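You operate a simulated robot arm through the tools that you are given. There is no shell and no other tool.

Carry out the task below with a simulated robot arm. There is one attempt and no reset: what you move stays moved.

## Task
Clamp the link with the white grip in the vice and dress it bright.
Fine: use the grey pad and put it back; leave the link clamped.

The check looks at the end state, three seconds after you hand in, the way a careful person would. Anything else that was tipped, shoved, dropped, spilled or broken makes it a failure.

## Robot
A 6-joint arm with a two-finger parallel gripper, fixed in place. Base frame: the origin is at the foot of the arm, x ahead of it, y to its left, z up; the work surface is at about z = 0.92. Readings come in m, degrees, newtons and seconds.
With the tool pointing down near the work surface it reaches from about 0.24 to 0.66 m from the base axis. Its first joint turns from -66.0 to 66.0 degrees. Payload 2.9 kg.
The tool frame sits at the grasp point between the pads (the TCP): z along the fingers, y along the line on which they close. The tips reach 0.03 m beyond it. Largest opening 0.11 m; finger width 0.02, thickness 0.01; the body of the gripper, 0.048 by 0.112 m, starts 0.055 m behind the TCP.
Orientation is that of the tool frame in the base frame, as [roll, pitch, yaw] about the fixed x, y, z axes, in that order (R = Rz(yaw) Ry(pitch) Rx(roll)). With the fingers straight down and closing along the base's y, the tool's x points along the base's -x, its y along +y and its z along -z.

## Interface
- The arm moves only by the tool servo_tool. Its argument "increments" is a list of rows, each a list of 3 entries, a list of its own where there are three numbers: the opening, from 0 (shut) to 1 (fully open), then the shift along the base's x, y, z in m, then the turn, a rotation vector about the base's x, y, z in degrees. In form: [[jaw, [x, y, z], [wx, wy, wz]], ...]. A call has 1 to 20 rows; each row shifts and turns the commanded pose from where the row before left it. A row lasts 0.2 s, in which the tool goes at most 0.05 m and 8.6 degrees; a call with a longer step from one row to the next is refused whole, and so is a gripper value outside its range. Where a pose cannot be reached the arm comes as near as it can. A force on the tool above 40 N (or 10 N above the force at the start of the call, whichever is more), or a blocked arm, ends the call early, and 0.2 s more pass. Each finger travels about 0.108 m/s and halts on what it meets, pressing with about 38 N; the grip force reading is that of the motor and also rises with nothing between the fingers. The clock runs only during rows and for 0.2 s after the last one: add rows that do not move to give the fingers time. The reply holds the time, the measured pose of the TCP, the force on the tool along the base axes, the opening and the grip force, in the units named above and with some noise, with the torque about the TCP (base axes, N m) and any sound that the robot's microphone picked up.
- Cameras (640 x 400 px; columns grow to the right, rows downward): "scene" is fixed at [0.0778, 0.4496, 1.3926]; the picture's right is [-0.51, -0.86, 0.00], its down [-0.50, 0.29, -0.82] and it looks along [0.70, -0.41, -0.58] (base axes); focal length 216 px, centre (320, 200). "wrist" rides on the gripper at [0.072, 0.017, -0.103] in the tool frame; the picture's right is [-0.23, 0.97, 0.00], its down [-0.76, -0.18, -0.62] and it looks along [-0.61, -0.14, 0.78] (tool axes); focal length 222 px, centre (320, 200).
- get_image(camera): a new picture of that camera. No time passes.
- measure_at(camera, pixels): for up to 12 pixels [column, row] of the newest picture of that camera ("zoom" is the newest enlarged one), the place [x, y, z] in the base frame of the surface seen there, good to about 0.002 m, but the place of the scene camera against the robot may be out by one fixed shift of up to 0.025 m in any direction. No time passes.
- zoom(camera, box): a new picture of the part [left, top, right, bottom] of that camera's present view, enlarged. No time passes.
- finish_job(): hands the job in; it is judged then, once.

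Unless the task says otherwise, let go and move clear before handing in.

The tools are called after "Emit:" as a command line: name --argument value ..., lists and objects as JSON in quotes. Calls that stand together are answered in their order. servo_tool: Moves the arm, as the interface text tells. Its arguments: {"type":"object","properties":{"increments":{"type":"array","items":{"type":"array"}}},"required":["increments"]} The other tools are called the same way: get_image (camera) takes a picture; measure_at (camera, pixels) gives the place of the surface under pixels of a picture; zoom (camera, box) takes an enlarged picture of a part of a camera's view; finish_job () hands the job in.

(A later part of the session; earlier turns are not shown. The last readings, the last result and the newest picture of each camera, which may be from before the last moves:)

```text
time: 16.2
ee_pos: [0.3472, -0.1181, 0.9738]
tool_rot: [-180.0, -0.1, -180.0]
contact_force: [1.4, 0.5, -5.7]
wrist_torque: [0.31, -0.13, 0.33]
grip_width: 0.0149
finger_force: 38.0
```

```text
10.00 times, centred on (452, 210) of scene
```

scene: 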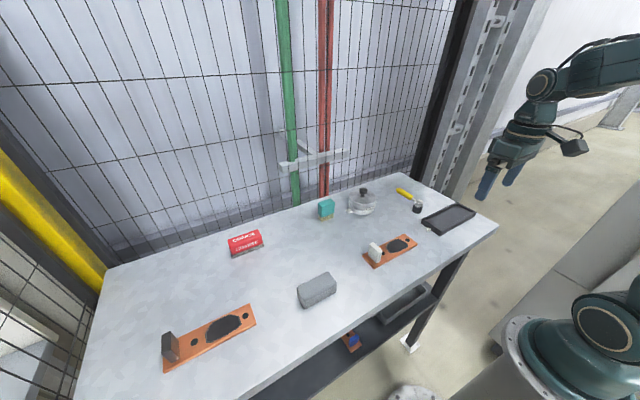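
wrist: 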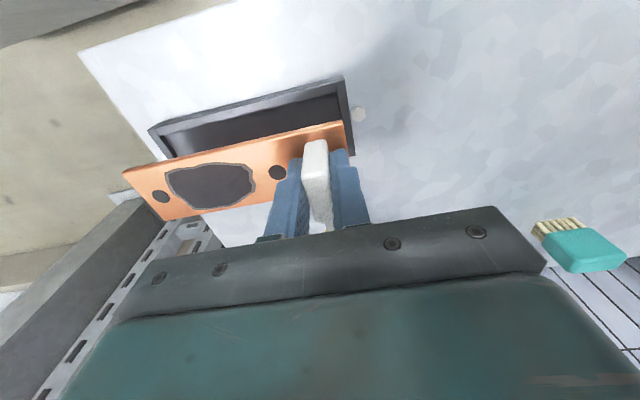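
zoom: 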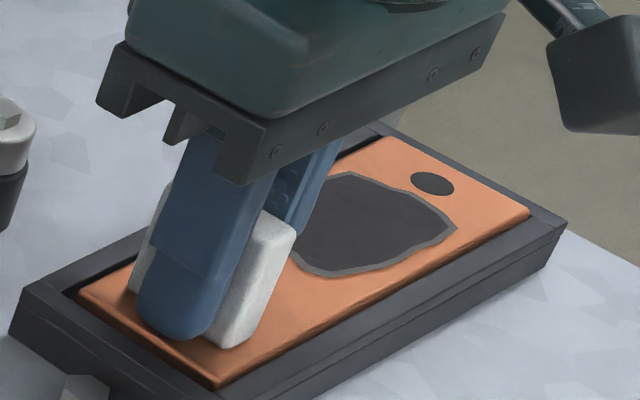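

The link has dropped between the lips; a slight side touch at the far −x wall shows in the z torque. I'll nudge +0.7 mm in x and lower gently to the floor of the bed.

Emit:
servo_tool --increments '[[0, [0.0007, 0, 0], [0, 0, 0]], [0, [0, 0, -0.0015], [0, 0, 0]], [0, [0, 0, -0.001], [0, 0, 0]], [0, [0, 0, 0], [0, 0, 0]]]'

Emit:
zoom --camera "wrist" --box '[110, 90, 382, 260]'

Emit:
measure_at --camera "zoom" --pixels '[[45, 205], [130, 305], [250, 283], [340, 265], [250, 150], [350, 130], [450, 105], [535, 92], [555, 160], [300, 110], [140, 318], [90, 240]]'

```text
time: 17.2
ee_pos: [0.349, -0.1181, 0.972]
tool_rot: [-179.9, 0.1, 179.9]
contact_force: [-11.9, -3.6, 27.3]
wrist_torque: [0.51, 0.08, 0.05]
grip_width: 0.0152
finger_force: 37.8
```

```text
2.35 times, centred on (246, 175) of wrist
```

zoom: 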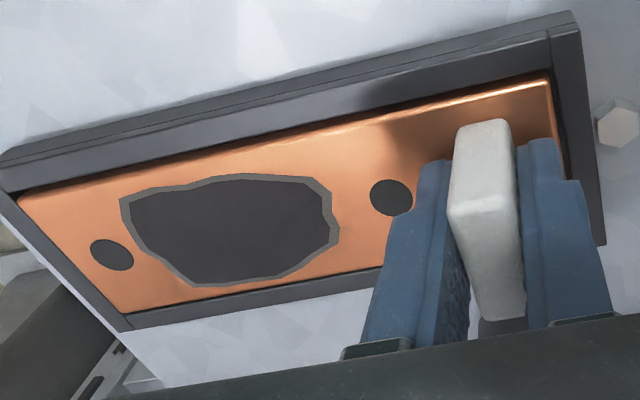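

```text
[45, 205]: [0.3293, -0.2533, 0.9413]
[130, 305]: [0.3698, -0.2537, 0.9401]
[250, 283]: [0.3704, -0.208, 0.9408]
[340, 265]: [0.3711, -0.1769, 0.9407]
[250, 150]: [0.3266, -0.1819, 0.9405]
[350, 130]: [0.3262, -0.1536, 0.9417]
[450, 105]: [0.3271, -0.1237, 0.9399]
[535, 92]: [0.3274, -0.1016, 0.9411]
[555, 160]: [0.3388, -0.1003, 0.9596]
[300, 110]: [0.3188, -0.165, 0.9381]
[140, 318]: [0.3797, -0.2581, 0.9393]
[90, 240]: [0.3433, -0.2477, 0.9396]
```

The link is down at z_top≈0.9405 with even height at all corners, matching floor 0.932 plus its 7–8 mm thickness, so it is seated. I'll ease off the pressure, open the fingers slightly, and rise.

Emit:
servo_tool --increments '[[0, [0, 0, 0.001], [0, 0, 0]], [0, [0, 0, 0.0005], [0, 0, 0]], [0.25, [0, 0, 0], [0, 0, 0]], [0.3, [0, 0, 0], [0, 0, 0]], [0.35, [0, 0, 0], [0, 0, 0]]]'

Emit:
zoom --camera "wrist" --box '[110, 90, 382, 260]'

```text
time: 18.4
ee_pos: [0.3479, -0.1181, 0.9739]
tool_rot: [180.0, 0.0, -179.9]
contact_force: [-0.9, 1.0, -1.0]
wrist_torque: [-0.01, -0.01, 0.01]
grip_width: 0.0388
finger_force: 0.0
```

```text
2.35 times, centred on (246, 175) of wrist
```

zoom: 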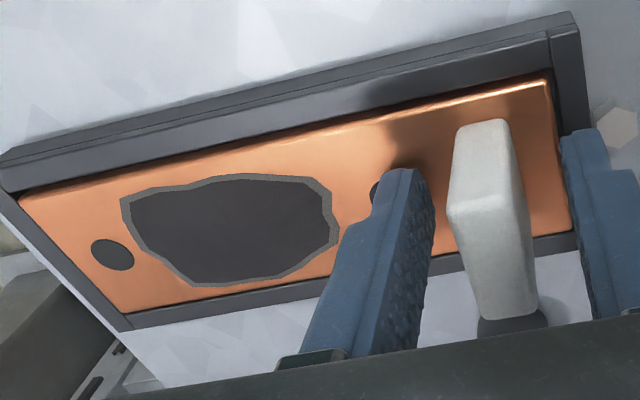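

The link is released and sitting in the bed. I'll rise clear and check the seating from above.

Emit:
servo_tool --increments '[[0.35, [0, 0, 0.03], [0, 0, 0]], [0.35, [0, 0, 0.04], [0, 0, 0]], [0.35, [-0.03, -0.01, 0.03], [0, 0, 0]], [0.35, [-0.03, -0.01, 0.02], [0, 0, 0]], [0.35, [0, 0, 0], [0, 0, 0]]]'

Emit:
get_image --camera "wrist"

Emit:
zoom --camera "scene" --box '[410, 180, 506, 240]'

```text
time: 19.6
ee_pos: [0.2875, -0.1328, 1.094]
tool_rot: [180.0, 0.1, 179.9]
contact_force: [0.2, -0.6, 0.8]
wrist_torque: [-0.01, 0.02, 0.0]
grip_width: 0.0383
finger_force: 0.3
```

```text
taken
```

wrist: 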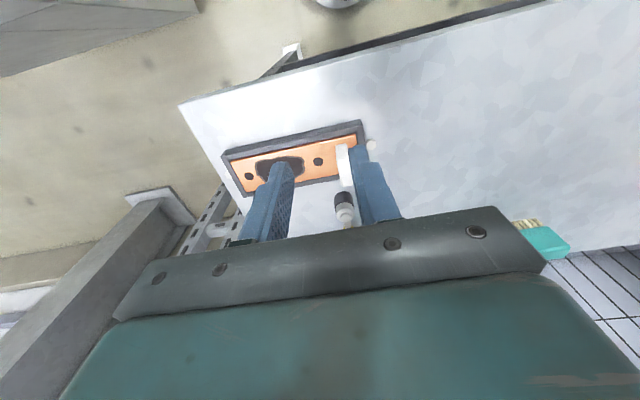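

```text
6.67 times, centred on (458, 210) of scene
```

zoom: 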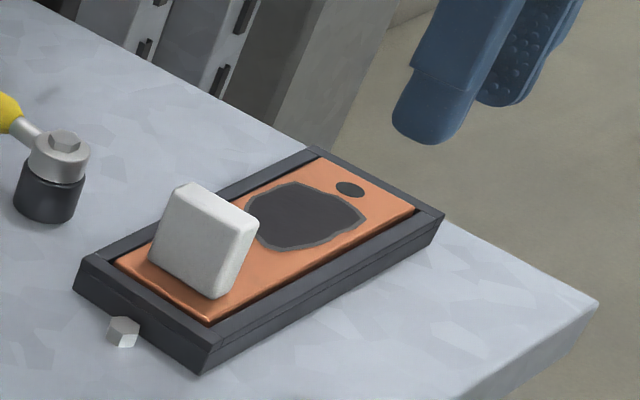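

The link sits squarely inside the bed. Next is the yellow lever, so I'll move above it with open fingers for a close look.

Emit:
servo_tool --increments '[[0.6, [0.035, 0.005, 0], [0, 0, 0]], [0.8, [0.035, 0.005, 0], [0, 0, 0]], [1, [0.035, 0.005, -0.01], [0, 0, 0]], [1, [0.035, 0.005, -0.02], [0, 0, 0]], [1, [0, 0, 0], [0, 0, 0]]]'

Emit:
get_image --camera "wrist"

```text
time: 20.8
ee_pos: [0.429, -0.1176, 1.0624]
tool_rot: [179.9, 0.1, -179.9]
contact_force: [0.0, -0.4, -0.4]
wrist_torque: [0.0, 0.0, -0.02]
grip_width: 0.1101
finger_force: 0.0
```

```text
taken
```

wrist: 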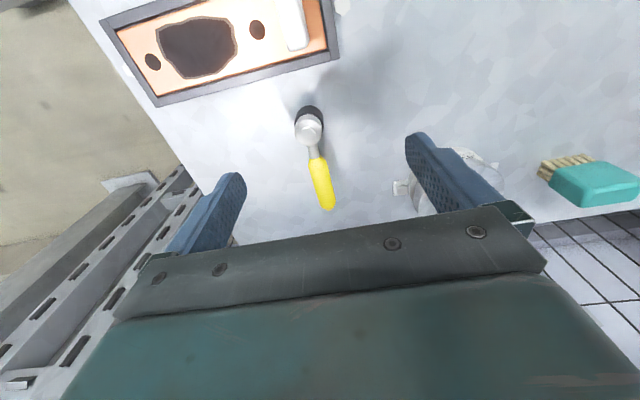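

Emit:
zoom --camera "wrist" --box '[240, 95, 400, 215]'

Emit:
measure_at --camera "zoom" --pixels '[[272, 110], [262, 145], [300, 240], [310, 265], [325, 330], [350, 420], [345, 330], [300, 330], [230, 60], [330, 60], [290, 50], [355, 450]]'

Emit:
zoom --camera "wrist" --box '[100, 0, 356, 110]'

```text
3.33 times, centred on (320, 155) of wrist
```

zoom: 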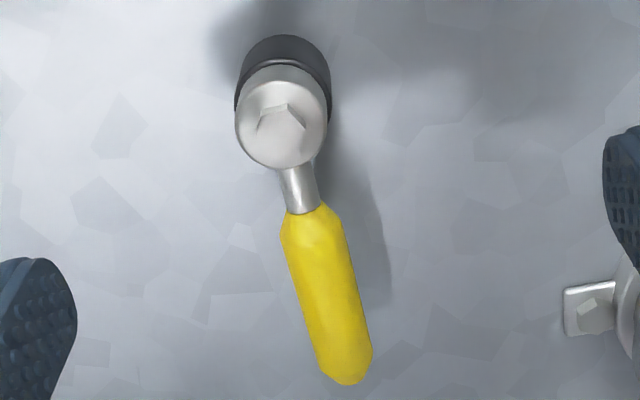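

```text
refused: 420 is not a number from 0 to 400
```

```text
2.50 times, centred on (228, 55) of wrist
```

zoom: 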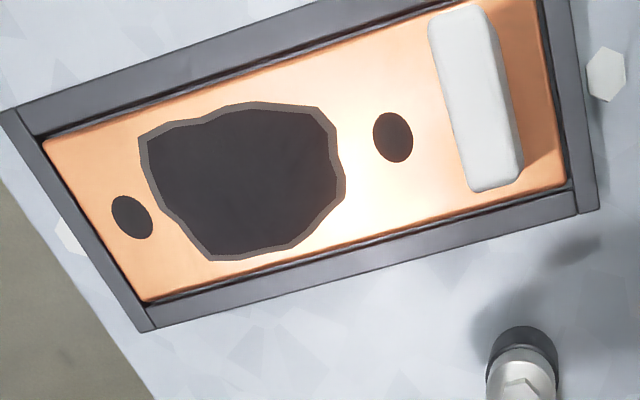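

The link is well seated in the nest, with a small gap at each side. I'll measure the lever head and handle in detail.

Emit:
zoom --camera "wrist" --box '[240, 95, 400, 215]'

Emit:
measure_at --camera "zoom" --pixels '[[282, 120], [240, 120], [325, 120], [282, 160], [300, 190], [310, 225], [325, 280], [340, 350], [345, 380], [300, 300], [355, 290], [285, 85]]'

Emit:
zoom --camera "wrist" --box '[100, 0, 356, 110]'

Emit:
measure_at --camera "zoom" --pixels '[[45, 150], [145, 300], [560, 180], [545, 100], [40, 145], [150, 310], [570, 195], [300, 265], [300, 275], [300, 70], [300, 55], [470, 100]]'

```text
3.33 times, centred on (320, 155) of wrist
```

zoom: 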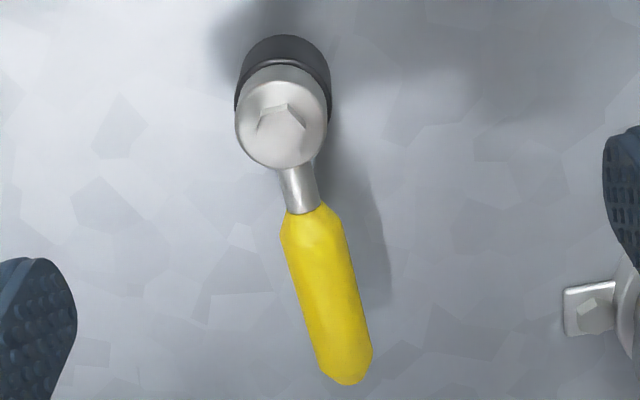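

```text
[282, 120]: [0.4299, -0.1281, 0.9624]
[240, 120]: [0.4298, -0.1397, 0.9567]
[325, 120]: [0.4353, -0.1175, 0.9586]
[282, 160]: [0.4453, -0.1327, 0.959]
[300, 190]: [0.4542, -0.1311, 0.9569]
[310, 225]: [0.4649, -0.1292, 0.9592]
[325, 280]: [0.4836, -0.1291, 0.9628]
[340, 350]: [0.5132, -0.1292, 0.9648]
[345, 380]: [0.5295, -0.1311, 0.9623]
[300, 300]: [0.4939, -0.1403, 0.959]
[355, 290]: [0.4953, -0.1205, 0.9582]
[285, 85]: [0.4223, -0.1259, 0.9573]
```

```text
2.50 times, centred on (228, 55) of wrist
```

zoom: 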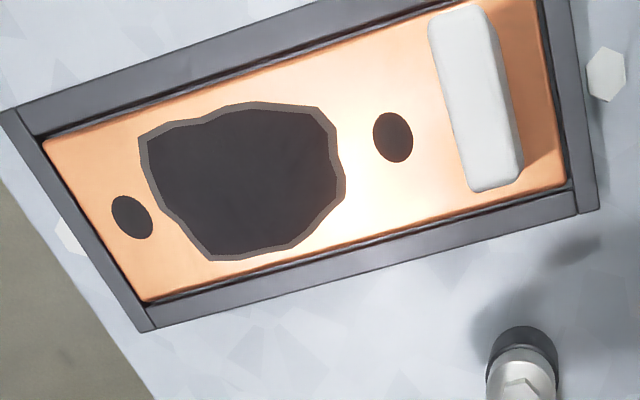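

```text
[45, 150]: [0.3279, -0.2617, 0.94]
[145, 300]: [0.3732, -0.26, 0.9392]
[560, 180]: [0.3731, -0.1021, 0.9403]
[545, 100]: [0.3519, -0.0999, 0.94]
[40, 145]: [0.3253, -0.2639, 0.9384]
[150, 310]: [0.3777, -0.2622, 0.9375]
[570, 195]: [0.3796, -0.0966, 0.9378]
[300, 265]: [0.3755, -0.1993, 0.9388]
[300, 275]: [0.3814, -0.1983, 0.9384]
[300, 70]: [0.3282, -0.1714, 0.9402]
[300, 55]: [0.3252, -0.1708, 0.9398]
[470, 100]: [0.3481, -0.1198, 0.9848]
```

The lever pivots at (0.4305, −0.1285). Its yellow handle lies along +x from 0.455 to 0.53 at y −0.129, top at z 0.964. I'll straddle the handle at x≈0.505 with the fingers about 5 cm apart and descend.

Emit:
servo_tool --increments '[[0.7, [0.03, -0.004, 0], [0, 0, 0]], [0.5, [0.03, -0.004, 0], [0, 0, 0]], [0.45, [0.016, -0.004, 0], [0, 0, 0]], [0.45, [0, 0, -0.03], [0, 0, 0]], [0.45, [0, 0, 0], [0, 0, 0]]]'

Emit:
get_image --camera "wrist"

Emit:
zoom --camera "scene" --box '[340, 150, 500, 250]'

```text
time: 22.0
ee_pos: [0.5045, -0.1296, 1.0334]
tool_rot: [179.9, 0.0, 180.0]
contact_force: [0.0, -0.6, 0.2]
wrist_torque: [0.03, 0.01, -0.04]
grip_width: 0.0493
finger_force: 0.0
```

```text
taken
```

wrist: 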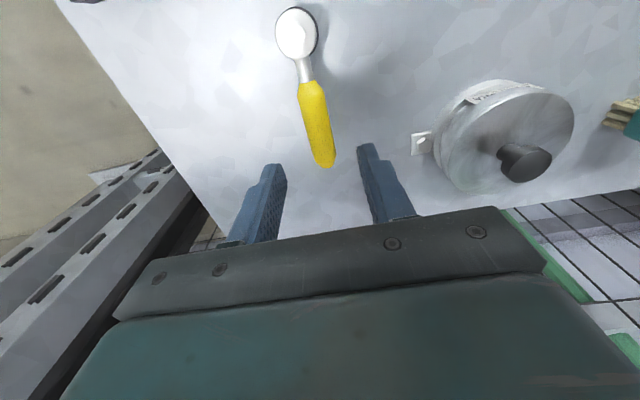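

```text
4.00 times, centred on (420, 200) of scene
```

zoom: 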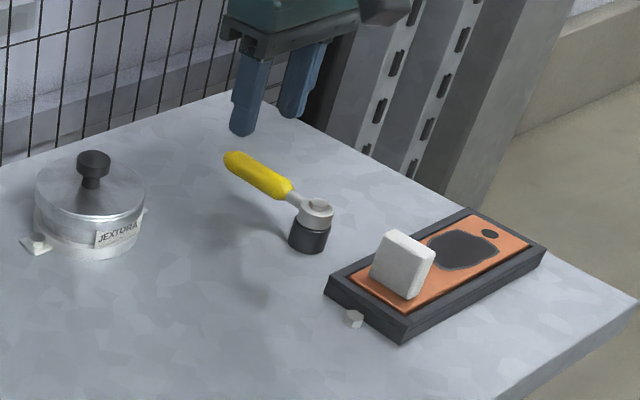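

The handle lies between the fingers in the wrist view. I'll descend to z≈0.958 and narrow the fingers around it.

Emit:
servo_tool --increments '[[0.45, [0, 0, -0.03], [0, 0, 0]], [0.45, [0, 0, -0.03], [0, 0, 0]], [0.45, [0, 0, -0.014], [0, 0, 0]], [0.35, [0, 0, 0], [0, 0, 0]], [0.27, [0, 0, 0], [0, 0, 0]], [0.27, [0, 0, 0], [0, 0, 0]]]'

Emit:
get_image --camera "wrist"

Emit:
zoom --camera "scene" --box '[340, 150, 500, 250]'

```text
time: 23.4
ee_pos: [0.5049, -0.1308, 0.9599]
tool_rot: [-179.9, -0.1, 179.9]
contact_force: [-0.1, 0.6, 0.2]
wrist_torque: [0.04, 0.0, 0.04]
grip_width: 0.03
finger_force: 0.0
```

```text
taken
```

wrist: 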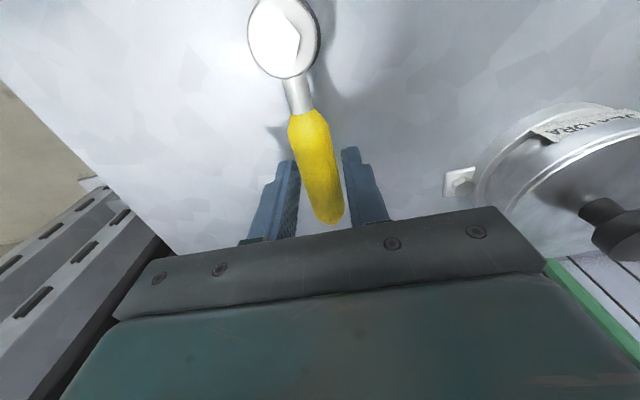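

```text
4.00 times, centred on (420, 200) of scene
```

zoom: 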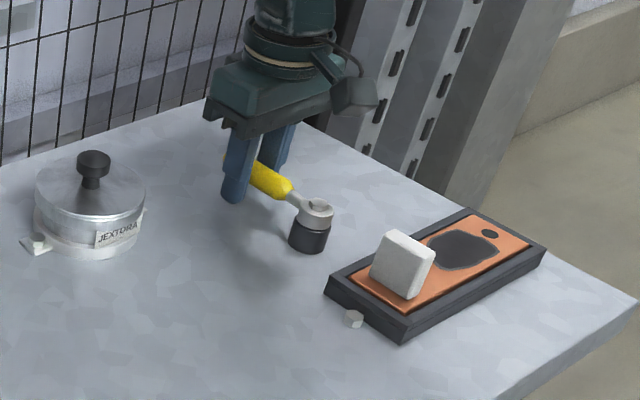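

The fingers straddle the handle with a few mm of slack. I'll test-push 12 mm toward −y in small steps and read the force to learn which way the lever turns.

Emit:
servo_tool --increments '[[0.27, [0, -0.004, 0], [0, 0, 0]], [0.27, [0, -0.004, 0], [0, 0, 0]], [0.27, [0, -0.004, 0], [0, 0, 0]], [0.27, [0, 0, 0], [0, 0, 0]]]'

Emit:
zoom --camera "wrist" --box '[200, 0, 440, 240]'

```text
time: 24.4
ee_pos: [0.5052, -0.1423, 0.9588]
tool_rot: [180.0, 0.0, -180.0]
contact_force: [2.3, 3.6, 0.5]
wrist_torque: [0.02, -0.04, -0.06]
grip_width: 0.0317
finger_force: 2.0
```

```text
1.67 times, centred on (320, 120) of wrist
```

zoom: 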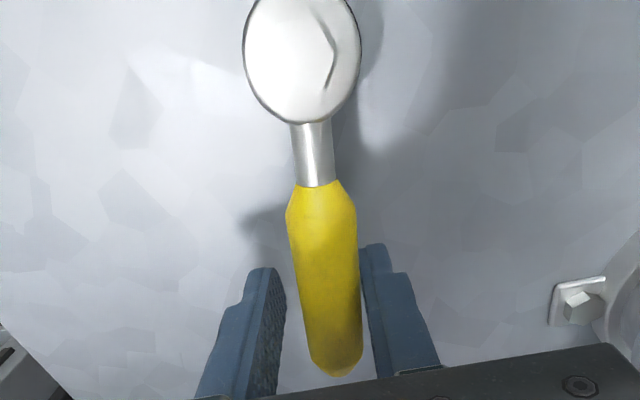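

Light resistance of 3.6 N, and the handle swung toward −y with the fingers. I'll follow the arc about the pivot, turning the tool with it, for another 18° and check the bed jaws.

Emit:
servo_tool --increments '[[0.27, [0, 0, 0], [0, 0, -5]], [0.27, [0, 0, 0], [0, 0, -5]], [0.27, [-0.0018, -0.0076, 0], [0, 0, -6]], [0.27, [-0.0025, -0.0074, 0], [0, 0, -6]], [0.27, [-0.0033, -0.0071, 0], [0, 0, -6]], [0.27, [0, 0, 0], [0, 0, 0]]]'

Emit:
get_image --camera "wrist"

Emit:
zoom --camera "scene" --box '[390, 160, 518, 240]'

```text
time: 25.8
ee_pos: [0.4968, -0.1655, 0.9566]
tool_rot: [-180.0, 0.0, 152.0]
contact_force: [0.6, 1.2, 0.5]
wrist_torque: [-0.01, 0.0, 0.04]
grip_width: 0.0309
finger_force: 0.4
```

```text
taken
```

wrist: 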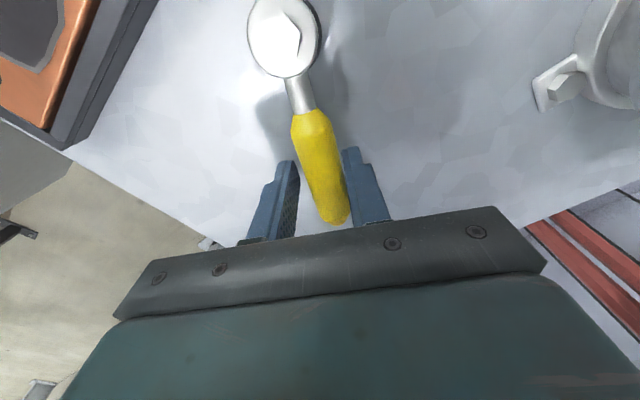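

```text
5.00 times, centred on (454, 200) of scene
```

zoom: 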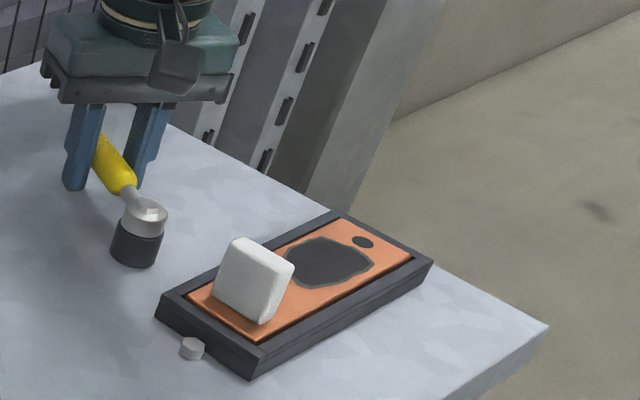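

The handle follows the arc easily at about −24°, with no stop or sound yet. I'll continue another 30°.

Emit:
servo_tool --increments '[[0.27, [-0.004, -0.0067, 0.0005], [0, 0, -6]], [0.27, [-0.0047, -0.0062, 0.0005], [0, 0, -6]], [0.27, [-0.0053, -0.0057, 0], [0, 0, -6]], [0.27, [-0.0059, -0.0051, 0], [0, 0, -6]], [0.27, [-0.0064, -0.0045, 0], [0, 0, -6]], [0.27, [0, 0, 0], [0, 0, 0]]]'

Emit:
get_image --camera "wrist"

Emit:
zoom --camera "scene" --box '[390, 160, 518, 240]'

```text
time: 27.2
ee_pos: [0.4718, -0.1943, 0.9581]
tool_rot: [179.9, 0.0, 121.9]
contact_force: [1.8, 0.6, 0.8]
wrist_torque: [-0.01, -0.05, 0.02]
grip_width: 0.0309
finger_force: 1.0
```

```text
taken
```

wrist: 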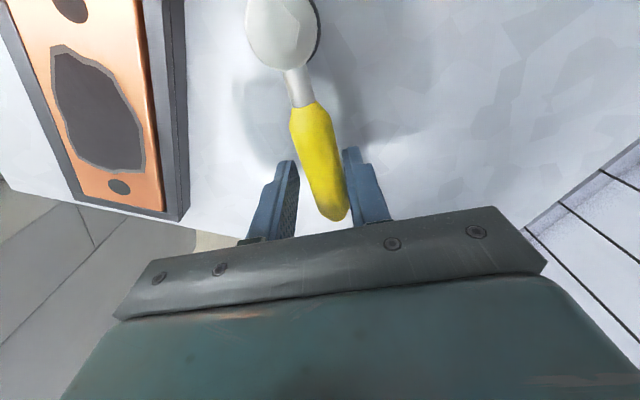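

```text
5.00 times, centred on (454, 200) of scene
```

zoom: 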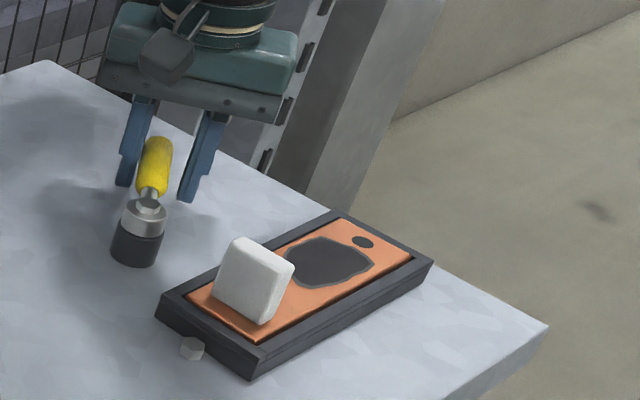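

Still turning freely, with the handle at about −55°. I'll continue the swing toward −90°.

Emit:
servo_tool --increments '[[0.27, [-0.0068, -0.0034, 0], [0, 0, -6]], [0.27, [-0.0072, -0.0026, 0], [0, 0, -6]], [0.27, [-0.0075, -0.0018, 0], [0, 0, -6]], [0.27, [-0.0076, -0.0012, 0], [0, 0, -6]], [0.27, [0, 0, 0], [0, 0, 0]]]'

Emit:
get_image --camera "wrist"

Emit:
zoom --camera "scene" --box '[390, 160, 518, 240]'

```text
time: 28.4
ee_pos: [0.4416, -0.2028, 0.9599]
tool_rot: [-180.0, 0.0, 98.0]
contact_force: [0.9, -0.1, 0.0]
wrist_torque: [-0.04, -0.02, 0.04]
grip_width: 0.0309
finger_force: 1.3
```

```text
taken
```

wrist: 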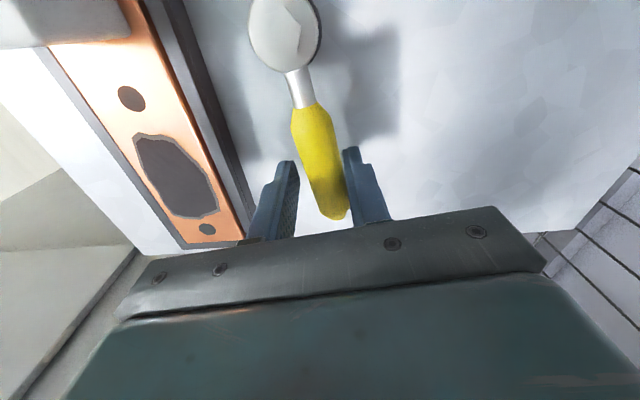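

```text
5.00 times, centred on (454, 200) of scene
```

zoom: 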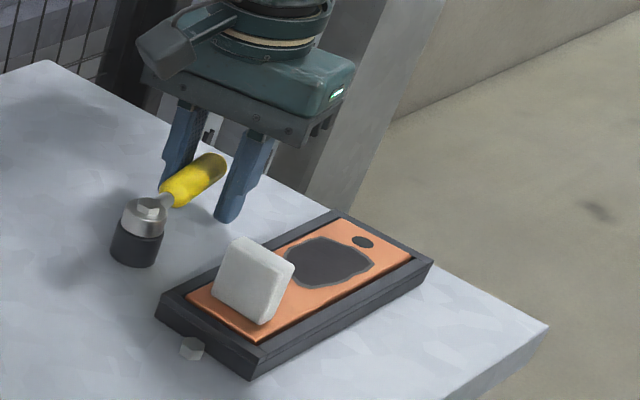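

The handle is at about −80° with no stop so far. I'll zoom on the bed to see whether the jaw gap has changed.

Emit:
zoom --camera "wrist" --box '[30, 0, 290, 250]'

Emit:
measure_at --camera "zoom" --pixels '[[262, 150], [275, 150], [285, 150], [295, 150], [250, 150], [310, 200], [320, 200], [215, 150], [100, 150], [90, 150]]'

Emit:
zoom --camera "scene" --box '[418, 195, 482, 235]'

```text
1.60 times, centred on (160, 125) of wrist
```

zoom: 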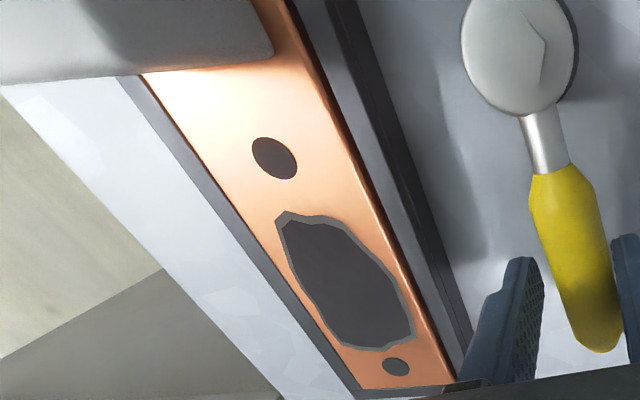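

```text
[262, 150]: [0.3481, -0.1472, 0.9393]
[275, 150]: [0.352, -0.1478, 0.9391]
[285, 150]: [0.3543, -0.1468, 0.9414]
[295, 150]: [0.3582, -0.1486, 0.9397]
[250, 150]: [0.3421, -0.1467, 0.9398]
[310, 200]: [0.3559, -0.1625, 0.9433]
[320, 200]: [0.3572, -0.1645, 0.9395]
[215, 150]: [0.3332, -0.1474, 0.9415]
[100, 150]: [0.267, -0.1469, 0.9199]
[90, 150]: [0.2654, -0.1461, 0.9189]
```

```text
10.00 times, centred on (450, 215) of scene
```

zoom: 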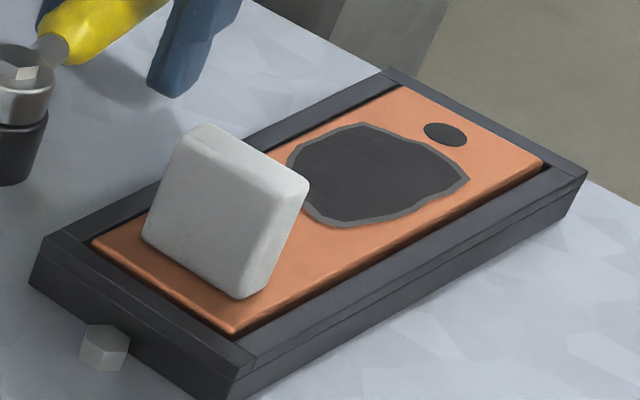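

I'll measure across the +x jaw in this view to compare with its earlier position (inner edge 0.3755, outer about 0.383).

Emit:
zoom --camera "wrist" --box '[110, 0, 270, 250]'

Emit:
measure_at --camera "zoom" --pixels '[[150, 200], [160, 200], [170, 200], [180, 200], [190, 200], [200, 200], [210, 200], [220, 200], [230, 200], [240, 200], [250, 200], [260, 200]]'

```text
1.60 times, centred on (190, 125) of wrist
```

zoom: 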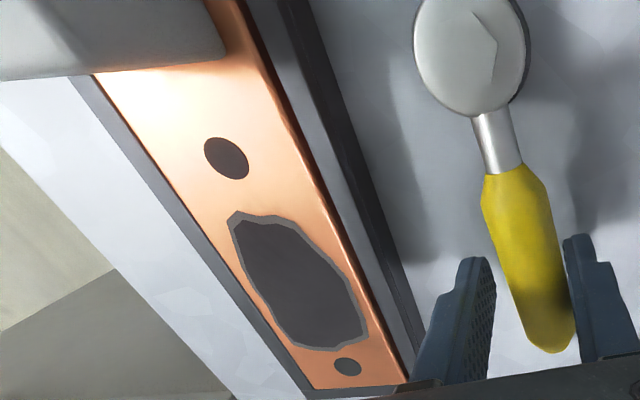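

```text
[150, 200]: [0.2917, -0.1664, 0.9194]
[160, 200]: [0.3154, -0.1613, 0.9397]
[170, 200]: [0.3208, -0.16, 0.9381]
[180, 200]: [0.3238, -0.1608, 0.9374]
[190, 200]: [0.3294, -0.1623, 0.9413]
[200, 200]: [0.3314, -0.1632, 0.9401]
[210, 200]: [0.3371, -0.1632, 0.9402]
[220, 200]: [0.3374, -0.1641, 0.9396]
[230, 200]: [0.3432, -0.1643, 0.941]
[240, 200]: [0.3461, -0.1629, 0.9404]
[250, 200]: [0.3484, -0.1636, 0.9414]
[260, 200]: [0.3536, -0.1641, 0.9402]
```

Emit:
measure_at --camera "zoom" --pixels '[[290, 200], [300, 200], [308, 200], [314, 200], [320, 200], [326, 200], [332, 200], [338, 200], [344, 200], [352, 200], [362, 200], [374, 200]]'

```text
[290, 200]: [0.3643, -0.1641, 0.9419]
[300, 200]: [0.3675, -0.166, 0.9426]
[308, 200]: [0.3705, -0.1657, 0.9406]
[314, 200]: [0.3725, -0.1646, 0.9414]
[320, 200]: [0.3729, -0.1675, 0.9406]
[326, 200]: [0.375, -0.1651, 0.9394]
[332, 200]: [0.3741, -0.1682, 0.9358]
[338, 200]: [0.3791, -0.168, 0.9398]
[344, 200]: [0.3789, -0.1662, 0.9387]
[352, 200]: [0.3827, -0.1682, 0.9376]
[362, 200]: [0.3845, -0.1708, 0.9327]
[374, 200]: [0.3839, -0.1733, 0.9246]
```

The jaw hasn't visibly moved yet (inner 0.375, outer 0.384). I'll carry on a little past −90° to look for an end stop or click.

Emit:
servo_tool --increments '[[0.27, [-0.0077, -0.0004, 0], [0, 0, -6]], [0.27, [-0.0077, 0.0003, 0], [0, 0, -6]], [0.27, [0, 0, 0], [0, 0, 0]]]'

Emit:
get_image --camera "wrist"

Emit:
zoom --camera "scene" --box '[390, 160, 518, 240]'

```text
time: 29.2
ee_pos: [0.4283, -0.2022, 0.9596]
tool_rot: [179.7, 0.0, 86.0]
contact_force: [15.2, 4.0, 0.4]
wrist_torque: [-0.11, -0.05, 0.24]
grip_width: 0.0373
finger_force: 7.6
```

```text
taken
```

wrist: 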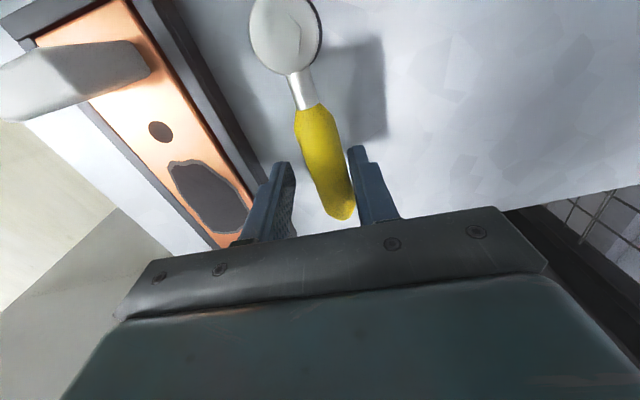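

```text
5.00 times, centred on (454, 200) of scene
```

zoom: 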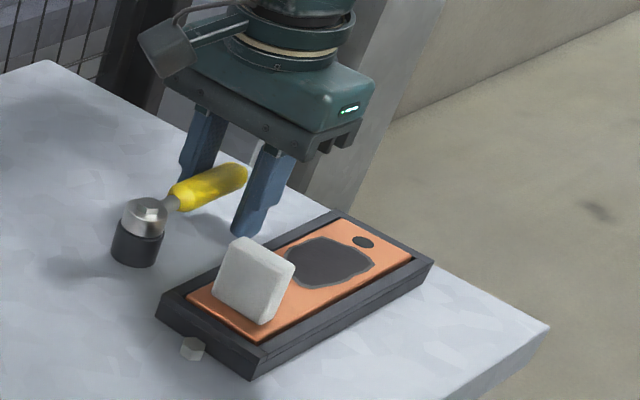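

Resistance rose to 15 N at around −85°, so there is either a stop or the clamp load here. I'll compare the bed in the fixed scene view for jaw movement.

Emit:
zoom --camera "scene" --box '[418, 195, 482, 235]'

Emit:
zoom --camera "wrist" --box '[90, 0, 270, 240]'

Emit:
measure_at --camera "zoom" --pixels '[[330, 200], [338, 200], [344, 200], [350, 200], [356, 200], [362, 200], [368, 200], [374, 200], [380, 200], [388, 200], [396, 200], [180, 200]]'

```text
10.00 times, centred on (450, 215) of scene
```

zoom: 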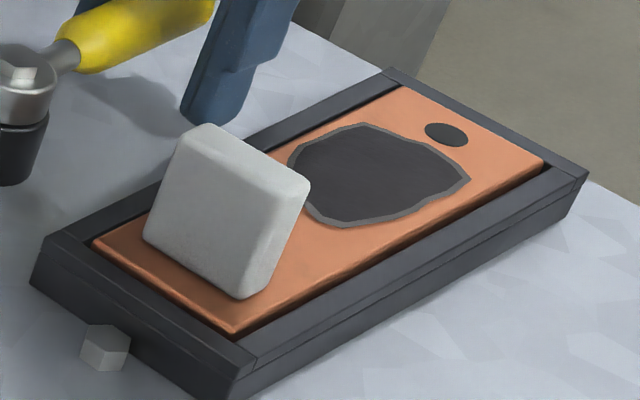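

```text
1.67 times, centred on (180, 120) of wrist
```

zoom: 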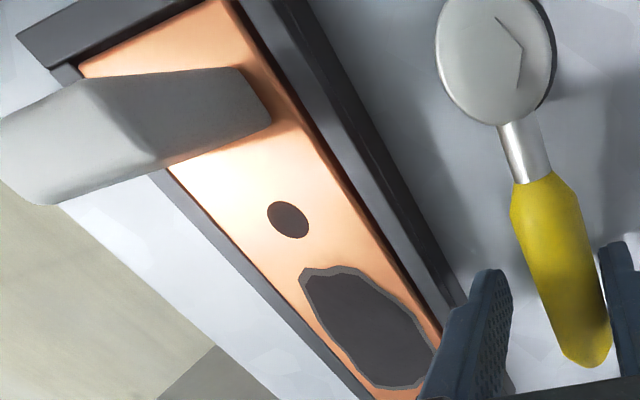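

```text
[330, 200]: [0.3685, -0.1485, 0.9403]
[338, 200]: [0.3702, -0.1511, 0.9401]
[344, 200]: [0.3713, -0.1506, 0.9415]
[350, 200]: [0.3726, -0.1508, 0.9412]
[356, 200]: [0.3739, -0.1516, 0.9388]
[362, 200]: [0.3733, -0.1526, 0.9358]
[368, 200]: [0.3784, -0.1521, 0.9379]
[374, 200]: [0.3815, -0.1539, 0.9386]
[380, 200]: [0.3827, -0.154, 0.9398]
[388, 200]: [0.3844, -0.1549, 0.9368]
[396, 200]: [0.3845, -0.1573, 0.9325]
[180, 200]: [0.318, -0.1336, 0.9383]
```

No visible jaw motion between the two scene views, so this may be the start of the clamping load or a stop. I'll grip the handle firmly, backing 5 mm to centre on it, so I can feel the torque properly.

Emit:
servo_tool --increments '[[0.27, [0.005, 0, 0], [0, 0, 0]], [0.15, [0, 0, 0], [0, 0, 0]], [0.0, [0, 0, 0], [0, 0, 0]], [0.0, [0, 0, 0], [0, 0, 0]], [0.0, [0, 0, 0], [0, 0, 0]]]'

Emit:
get_image --camera "wrist"

```text
time: 30.4
ee_pos: [0.4347, -0.2034, 0.9612]
tool_rot: [179.5, 0.2, 86.2]
contact_force: [33.7, -2.4, -10.6]
wrist_torque: [0.18, -0.14, 1.07]
grip_width: 0.0217
finger_force: 45.5
```

```text
taken
```

wrist: 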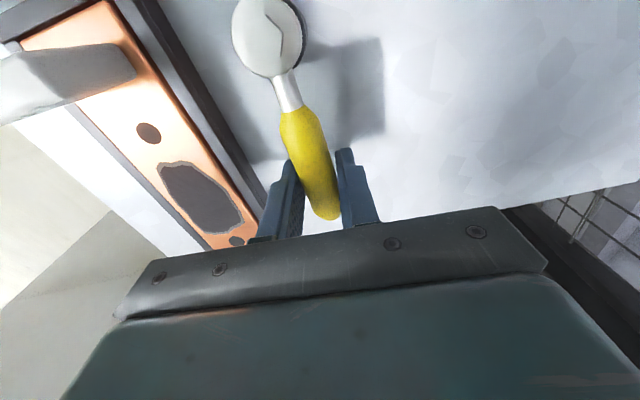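

The fingers hold the handle at about −87°, with 34 N of side load because the tool is slightly over-rotated. I'll align the tool to the handle (+6° yaw) and shift +x a few mm to unload, then look at forces.

Emit:
servo_tool --increments '[[0.0, [0.002, 0, 0], [0, 0, 3]], [0.0, [0.002, 0, 0], [0, 0, 3]], [0.0, [0, 0, 0], [0, 0, 0]]]'

Emit:
zoom --camera "scene" --box '[390, 160, 518, 240]'

```text
time: 31.2
ee_pos: [0.4349, -0.2042, 0.9615]
tool_rot: [179.9, 0.2, 91.7]
contact_force: [8.1, -10.7, 19.6]
wrist_torque: [-0.78, 0.02, -0.9]
grip_width: 0.0211
finger_force: 45.0
```

```text
5.00 times, centred on (454, 200) of scene
```

zoom: 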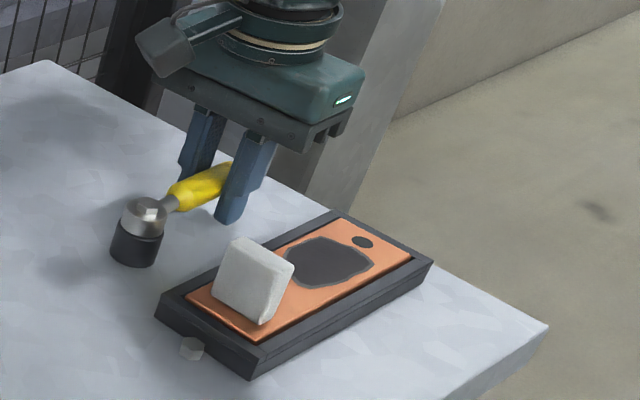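

Unloading didn't move the handle; it stays near −87°. I'll retake the exact same scene zoom as at the start to compare the bed's outline for jaw movement.

Emit:
zoom --camera "scene" --box '[390, 180, 486, 240]'

Emit:
zoom --camera "scene" --box '[410, 180, 506, 240]'

```text
6.67 times, centred on (438, 210) of scene
```

zoom: 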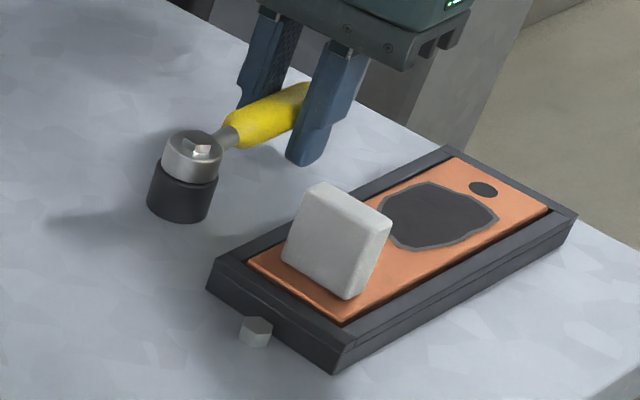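

```text
6.67 times, centred on (458, 210) of scene
```

zoom: 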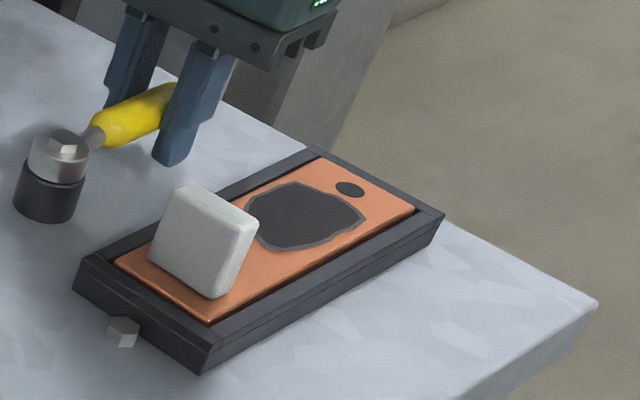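

The bed's outline is unchanged, so any clamp travel is under a millimetre. I'll let go of the lever, rise, and then check the link itself with a gentle tug on its grip.

Emit:
servo_tool --increments '[[0.2, [0, 0, 0], [0, 0, 0]], [0.35, [0, 0, 0], [0, 0, 0]], [0.4, [0, 0, 0], [0, 0, 0]], [0.4, [0, 0, 0.03], [0, 0, 0]], [0.4, [0, 0, 0.04], [0, 0, 0]], [0.4, [0, 0, 0.03], [0, 0, 0]], [0.4, [0, 0, 0], [0, 0, 0]]]'

Emit:
get_image --camera "wrist"

Emit:
zoom --camera "scene" --box '[390, 180, 486, 240]'

```text
time: 32.8
ee_pos: [0.4354, -0.202, 1.061]
tool_rot: [180.0, 0.0, 92.1]
contact_force: [0.7, 0.5, 0.4]
wrist_torque: [0.01, -0.01, 0.02]
grip_width: 0.0442
finger_force: 0.0
```

```text
taken
```

wrist: 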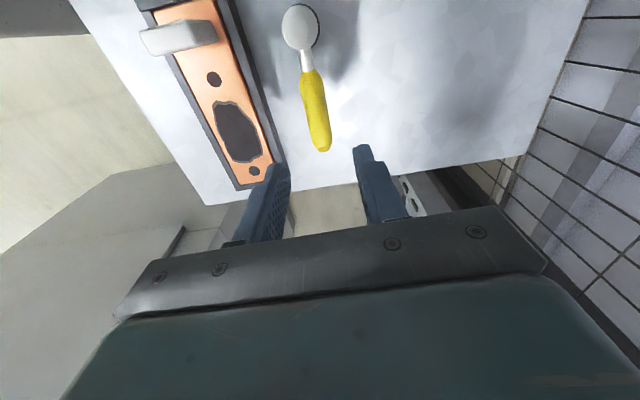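

```text
6.67 times, centred on (438, 210) of scene
```

zoom: 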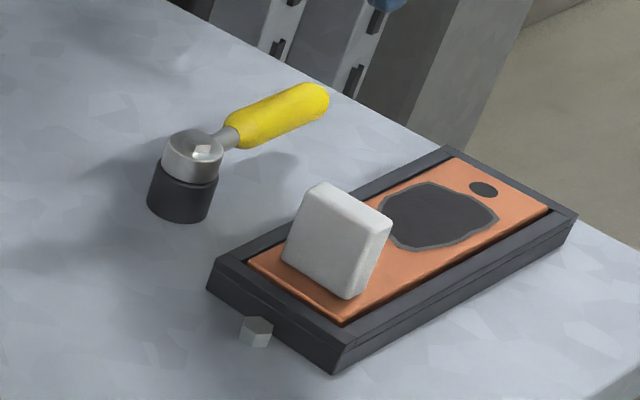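

The lever stays parallel to the bed after release. I'll zoom in with the wrist camera to measure the lever angle and the gaps around the link.

Emit:
zoom --camera "wrist" --box '[130, 0, 350, 200]'

Emit:
measure_at --camera "zoom" --pixels '[[492, 80], [510, 180], [520, 230], [535, 300], [545, 340], [60, 30], [270, 40], [345, 250], [375, 350], [380, 330], [400, 330], [290, 350]]'

```text
2.00 times, centred on (240, 100) of wrist
```

zoom: 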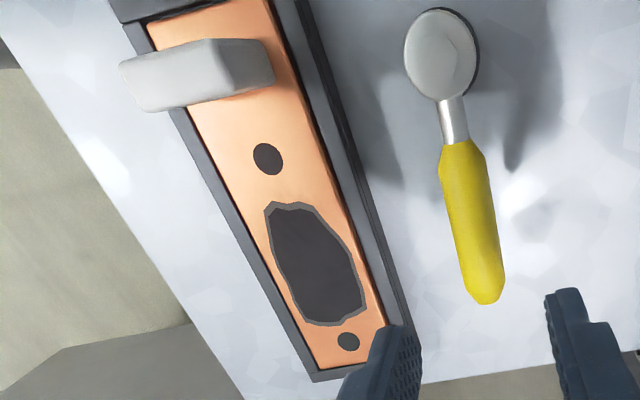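

```text
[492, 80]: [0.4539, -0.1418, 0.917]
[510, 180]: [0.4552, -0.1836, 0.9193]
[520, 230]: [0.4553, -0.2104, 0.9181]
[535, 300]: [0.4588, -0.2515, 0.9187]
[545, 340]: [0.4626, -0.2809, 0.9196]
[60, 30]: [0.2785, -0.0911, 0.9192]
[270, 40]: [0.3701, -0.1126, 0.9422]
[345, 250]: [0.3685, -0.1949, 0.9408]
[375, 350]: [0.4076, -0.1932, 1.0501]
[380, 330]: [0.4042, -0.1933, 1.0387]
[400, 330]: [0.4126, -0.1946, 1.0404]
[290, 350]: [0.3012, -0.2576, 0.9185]
```

Emit:
measure_at --camera "zoom" --pixels '[[440, 50], [452, 120], [462, 170], [470, 220], [480, 270], [487, 298], [445, 185], [482, 185], [200, 170], [225, 225], [345, 225], [355, 222]]'

Emit:
measure_at --camera "zoom" --pixels '[[150, 35], [145, 40], [320, 365], [318, 372], [385, 320], [392, 318], [398, 310], [240, 265], [235, 265], [252, 265], [302, 350], [310, 345]]'

```text
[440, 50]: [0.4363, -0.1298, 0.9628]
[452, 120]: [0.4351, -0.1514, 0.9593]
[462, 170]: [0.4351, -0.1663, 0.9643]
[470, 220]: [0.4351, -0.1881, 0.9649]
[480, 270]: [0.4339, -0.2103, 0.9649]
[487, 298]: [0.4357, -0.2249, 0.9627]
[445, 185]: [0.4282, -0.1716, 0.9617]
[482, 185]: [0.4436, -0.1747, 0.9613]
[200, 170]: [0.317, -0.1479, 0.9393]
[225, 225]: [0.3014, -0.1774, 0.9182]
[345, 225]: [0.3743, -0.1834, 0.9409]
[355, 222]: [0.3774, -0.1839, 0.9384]
```

```text
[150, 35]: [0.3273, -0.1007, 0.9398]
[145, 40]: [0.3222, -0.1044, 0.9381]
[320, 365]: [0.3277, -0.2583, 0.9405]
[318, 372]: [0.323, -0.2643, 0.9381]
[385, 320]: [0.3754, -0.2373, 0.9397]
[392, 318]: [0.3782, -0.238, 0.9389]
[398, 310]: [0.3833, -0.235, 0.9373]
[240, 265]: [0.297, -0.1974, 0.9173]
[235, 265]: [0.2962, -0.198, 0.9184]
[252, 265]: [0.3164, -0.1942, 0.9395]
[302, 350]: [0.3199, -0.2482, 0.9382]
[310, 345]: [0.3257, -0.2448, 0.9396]
```

The handle now lies exactly along −y (x≈0.435 at every point), so the stop is a quarter-turn at −90°. To see whether the link is really held, I'll grip its white handle across x with the tool as it is now turned and tug gently. First I'll move above it.

Emit:
servo_tool --increments '[[0.5, [-0.022, 0.021, 0], [0, 0, -1]], [0.55, [-0.022, 0.021, 0], [0, 0, -1]], [0.55, [-0.022, 0.021, 0], [0, 0, 0]], [0.55, [-0.0215, 0.02, 0], [0, 0, 0]], [0.55, [0, 0, -0.02], [0, 0, 0]], [0.55, [0, 0, 0], [0, 0, 0]]]'

Emit:
get_image --camera "wrist"

Emit:
zoom --camera "scene" --box '[390, 160, 518, 240]'

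```text
time: 34.2
ee_pos: [0.3493, -0.119, 1.04]
tool_rot: [-180.0, -0.1, 90.1]
contact_force: [-0.5, 0.2, 0.0]
wrist_torque: [0.03, 0.02, 0.01]
grip_width: 0.0603
finger_force: 0.1
```

```text
taken
```

wrist: 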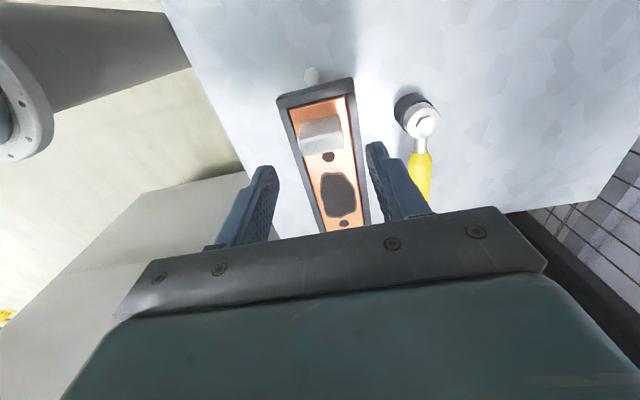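

```text
5.00 times, centred on (454, 200) of scene
```

zoom: 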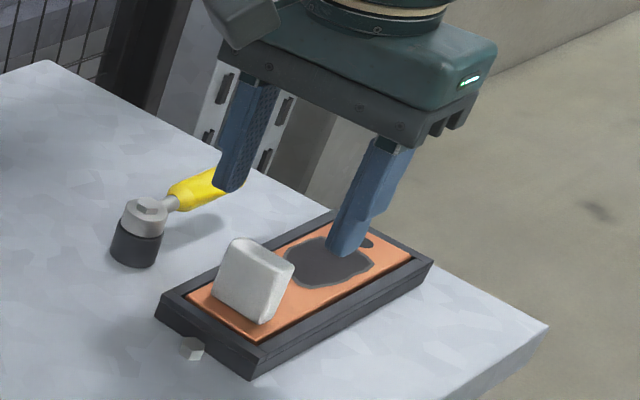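

The wrist view looks straight down the bed, with the grip at (322,135). I'll measure the grip's corners and the jaw gaps from this square-on view.

Emit:
zoom --camera "wrist" --box '[260, 60, 460, 230]'

Emit:
measure_at --camera "zoom" --pixels '[[130, 235], [265, 225], [150, 200], [260, 190], [200, 215], [125, 200], [100, 200], [90, 200], [280, 180], [292, 180], [305, 180], [200, 320]]'

```text
2.35 times, centred on (360, 145) of wrist
```

zoom: 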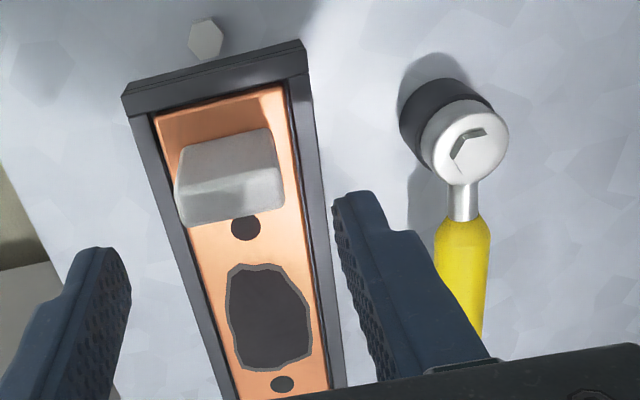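

```text
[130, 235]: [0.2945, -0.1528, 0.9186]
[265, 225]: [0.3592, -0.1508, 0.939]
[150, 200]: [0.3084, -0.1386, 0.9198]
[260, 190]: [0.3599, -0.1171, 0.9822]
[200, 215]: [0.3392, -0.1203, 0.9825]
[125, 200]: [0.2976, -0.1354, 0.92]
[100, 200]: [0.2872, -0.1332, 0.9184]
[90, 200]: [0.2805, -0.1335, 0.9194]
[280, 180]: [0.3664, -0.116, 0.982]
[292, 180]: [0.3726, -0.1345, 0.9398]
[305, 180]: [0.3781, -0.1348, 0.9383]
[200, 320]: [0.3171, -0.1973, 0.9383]
```

The grip's top is at z 0.982 with x from 0.334 to 0.366. I'll descend to TCP z≈0.978 around it and close.

Emit:
servo_tool --increments '[[0.55, [0, 0, -0.03], [0, 0, 0]], [0.55, [0, 0, -0.022], [0, 0, 0]], [0.55, [0, 0, -0.01], [0, 0, 0]], [0.4, [0, 0, 0], [0, 0, 0]], [0.2, [0, 0, 0], [0, 0, 0]], [0.0, [0, 0, 0], [0, 0, 0]], [0.0, [0, 0, 0], [0, 0, 0]]]'

Emit:
zoom --camera "scene" --box '[390, 160, 518, 240]'

```text
time: 35.8
ee_pos: [0.3505, -0.1208, 0.9778]
tool_rot: [180.0, 0.0, 90.0]
contact_force: [4.5, -0.3, -0.2]
wrist_torque: [-0.07, -0.23, 0.04]
grip_width: 0.0357
finger_force: 38.1
```

```text
5.00 times, centred on (454, 200) of scene
```

zoom: 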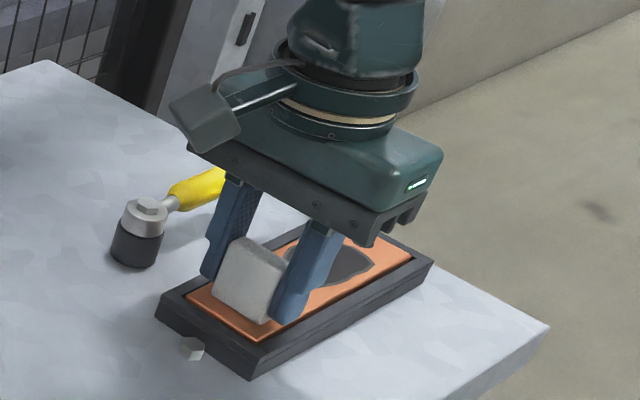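

Gripped at width 0.0357. Now I'll tug gently upward by 1.5 mm; a free link would read about −6 N and a clamped one would read much more.

Emit:
servo_tool --increments '[[0.0, [0, 0, 0.001], [0, 0, 0]], [0.0, [0, 0, 0.001], [0, 0, 0]], [0.0, [0, 0, 0], [0, 0, 0]]]'

```text
time: 36.6
ee_pos: [0.3499, -0.1203, 0.9791]
tool_rot: [179.9, -0.1, 90.0]
contact_force: [21.6, -4.3, -23.2]
wrist_torque: [-0.07, 0.11, -0.06]
grip_width: 0.0359
finger_force: 37.9
```

The tug reads −23 N in z and +22 N in x, well above the link's 5.7 N weight, so something holds it. To be sure, I'll return to the rest height and check with a small sideways pull along y, where a loose link has 2 mm of free play.

Emit:
servo_tool --increments '[[0.0, [0, 0, -0.001], [0, 0, 0]], [0.0, [0, 0, -0.001], [0, 0, 0]], [0.0, [0, 0, 0], [0, 0, 0]]]'

Emit:
servo_tool --increments '[[0.0, [0, 0.001, 0], [0, 0, 0]], [0.0, [0, 0, 0], [0, 0, 0]]]'

Emit:
servo_tool --increments '[[0.0, [0, -0.002, 0], [0, 0, 0]], [0.0, [0, 0, 0], [0, 0, 0]]]'

```text
time: 37.4
ee_pos: [0.3505, -0.1197, 0.9796]
tool_rot: [179.8, 0.2, 89.9]
contact_force: [4.5, -9.5, 27.6]
wrist_torque: [0.14, 0.47, 0.06]
grip_width: 0.0358
finger_force: 38.3
```

```text
time: 38.0
ee_pos: [0.35, -0.1208, 0.9777]
tool_rot: [179.8, 0.2, 89.8]
contact_force: [6.3, -16.2, 24.9]
wrist_torque: [-0.19, 0.45, 0.11]
grip_width: 0.0358
finger_force: 37.7
```

```text
time: 38.6
ee_pos: [0.3499, -0.1215, 0.9781]
tool_rot: [179.9, -0.1, 90.1]
contact_force: [10.1, 2.7, 27.6]
wrist_torque: [-0.13, 0.3, -0.3]
grip_width: 0.0357
finger_force: 38.4
```

I pressed down again while returning, so friction blurs that test. I'll go back up to neutral load and judge from the forces and a picture.

Emit:
servo_tool --increments '[[0.0, [0, 0.001, 0.001], [0, 0, 0]], [0.0, [0, 0, 0.0005], [0, 0, 0]], [0.0, [0, 0, 0], [0, 0, 0]]]'

Emit:
servo_tool --increments '[[0.0, [0, 0.001, 0.0], [0, 0, 0]], [0.0, [0, 0, 0], [0, 0, 0]]]'

Emit:
servo_tool --increments '[[0.0, [0, 0.001, 0.0], [0, 0, 0]], [0.0, [0, 0, 0], [0, 0, 0]]]'

Emit:
zoom --camera "scene" --box '[418, 195, 482, 235]'

```text
time: 39.4
ee_pos: [0.3503, -0.1178, 0.9775]
tool_rot: [179.9, 0.0, 90.1]
contact_force: [27.3, -0.9, -8.5]
wrist_torque: [0.75, 0.18, 0.02]
grip_width: 0.0353
finger_force: 37.7
```

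```text
time: 39.9
ee_pos: [0.3497, -0.1207, 0.9784]
tool_rot: [179.7, 0.2, 89.8]
contact_force: [9.4, -2.6, -3.1]
wrist_torque: [0.17, 0.56, -0.12]
grip_width: 0.036
finger_force: 38.6
stopped in row 2: the force on the tool passed its limit at 40 N (the readings are from after the stop); the commanded pose is now the measured one
```

```text
time: 40.5
ee_pos: [0.3509, -0.1209, 0.9782]
tool_rot: [179.7, 0.2, 89.9]
contact_force: [16.6, -11.4, -14.9]
wrist_torque: [0.47, 0.55, 0.12]
grip_width: 0.0358
finger_force: 37.6
```

```text
10.00 times, centred on (450, 215) of scene
```

zoom: 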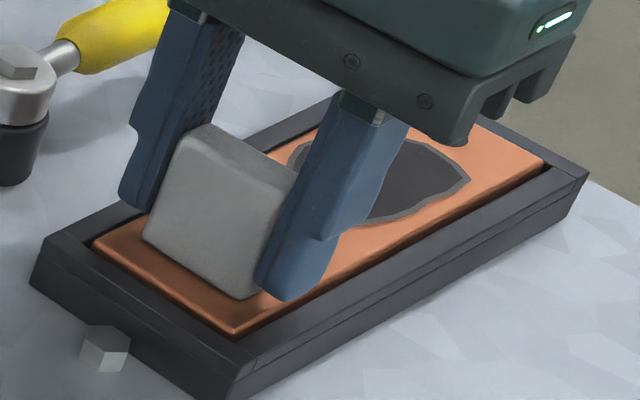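

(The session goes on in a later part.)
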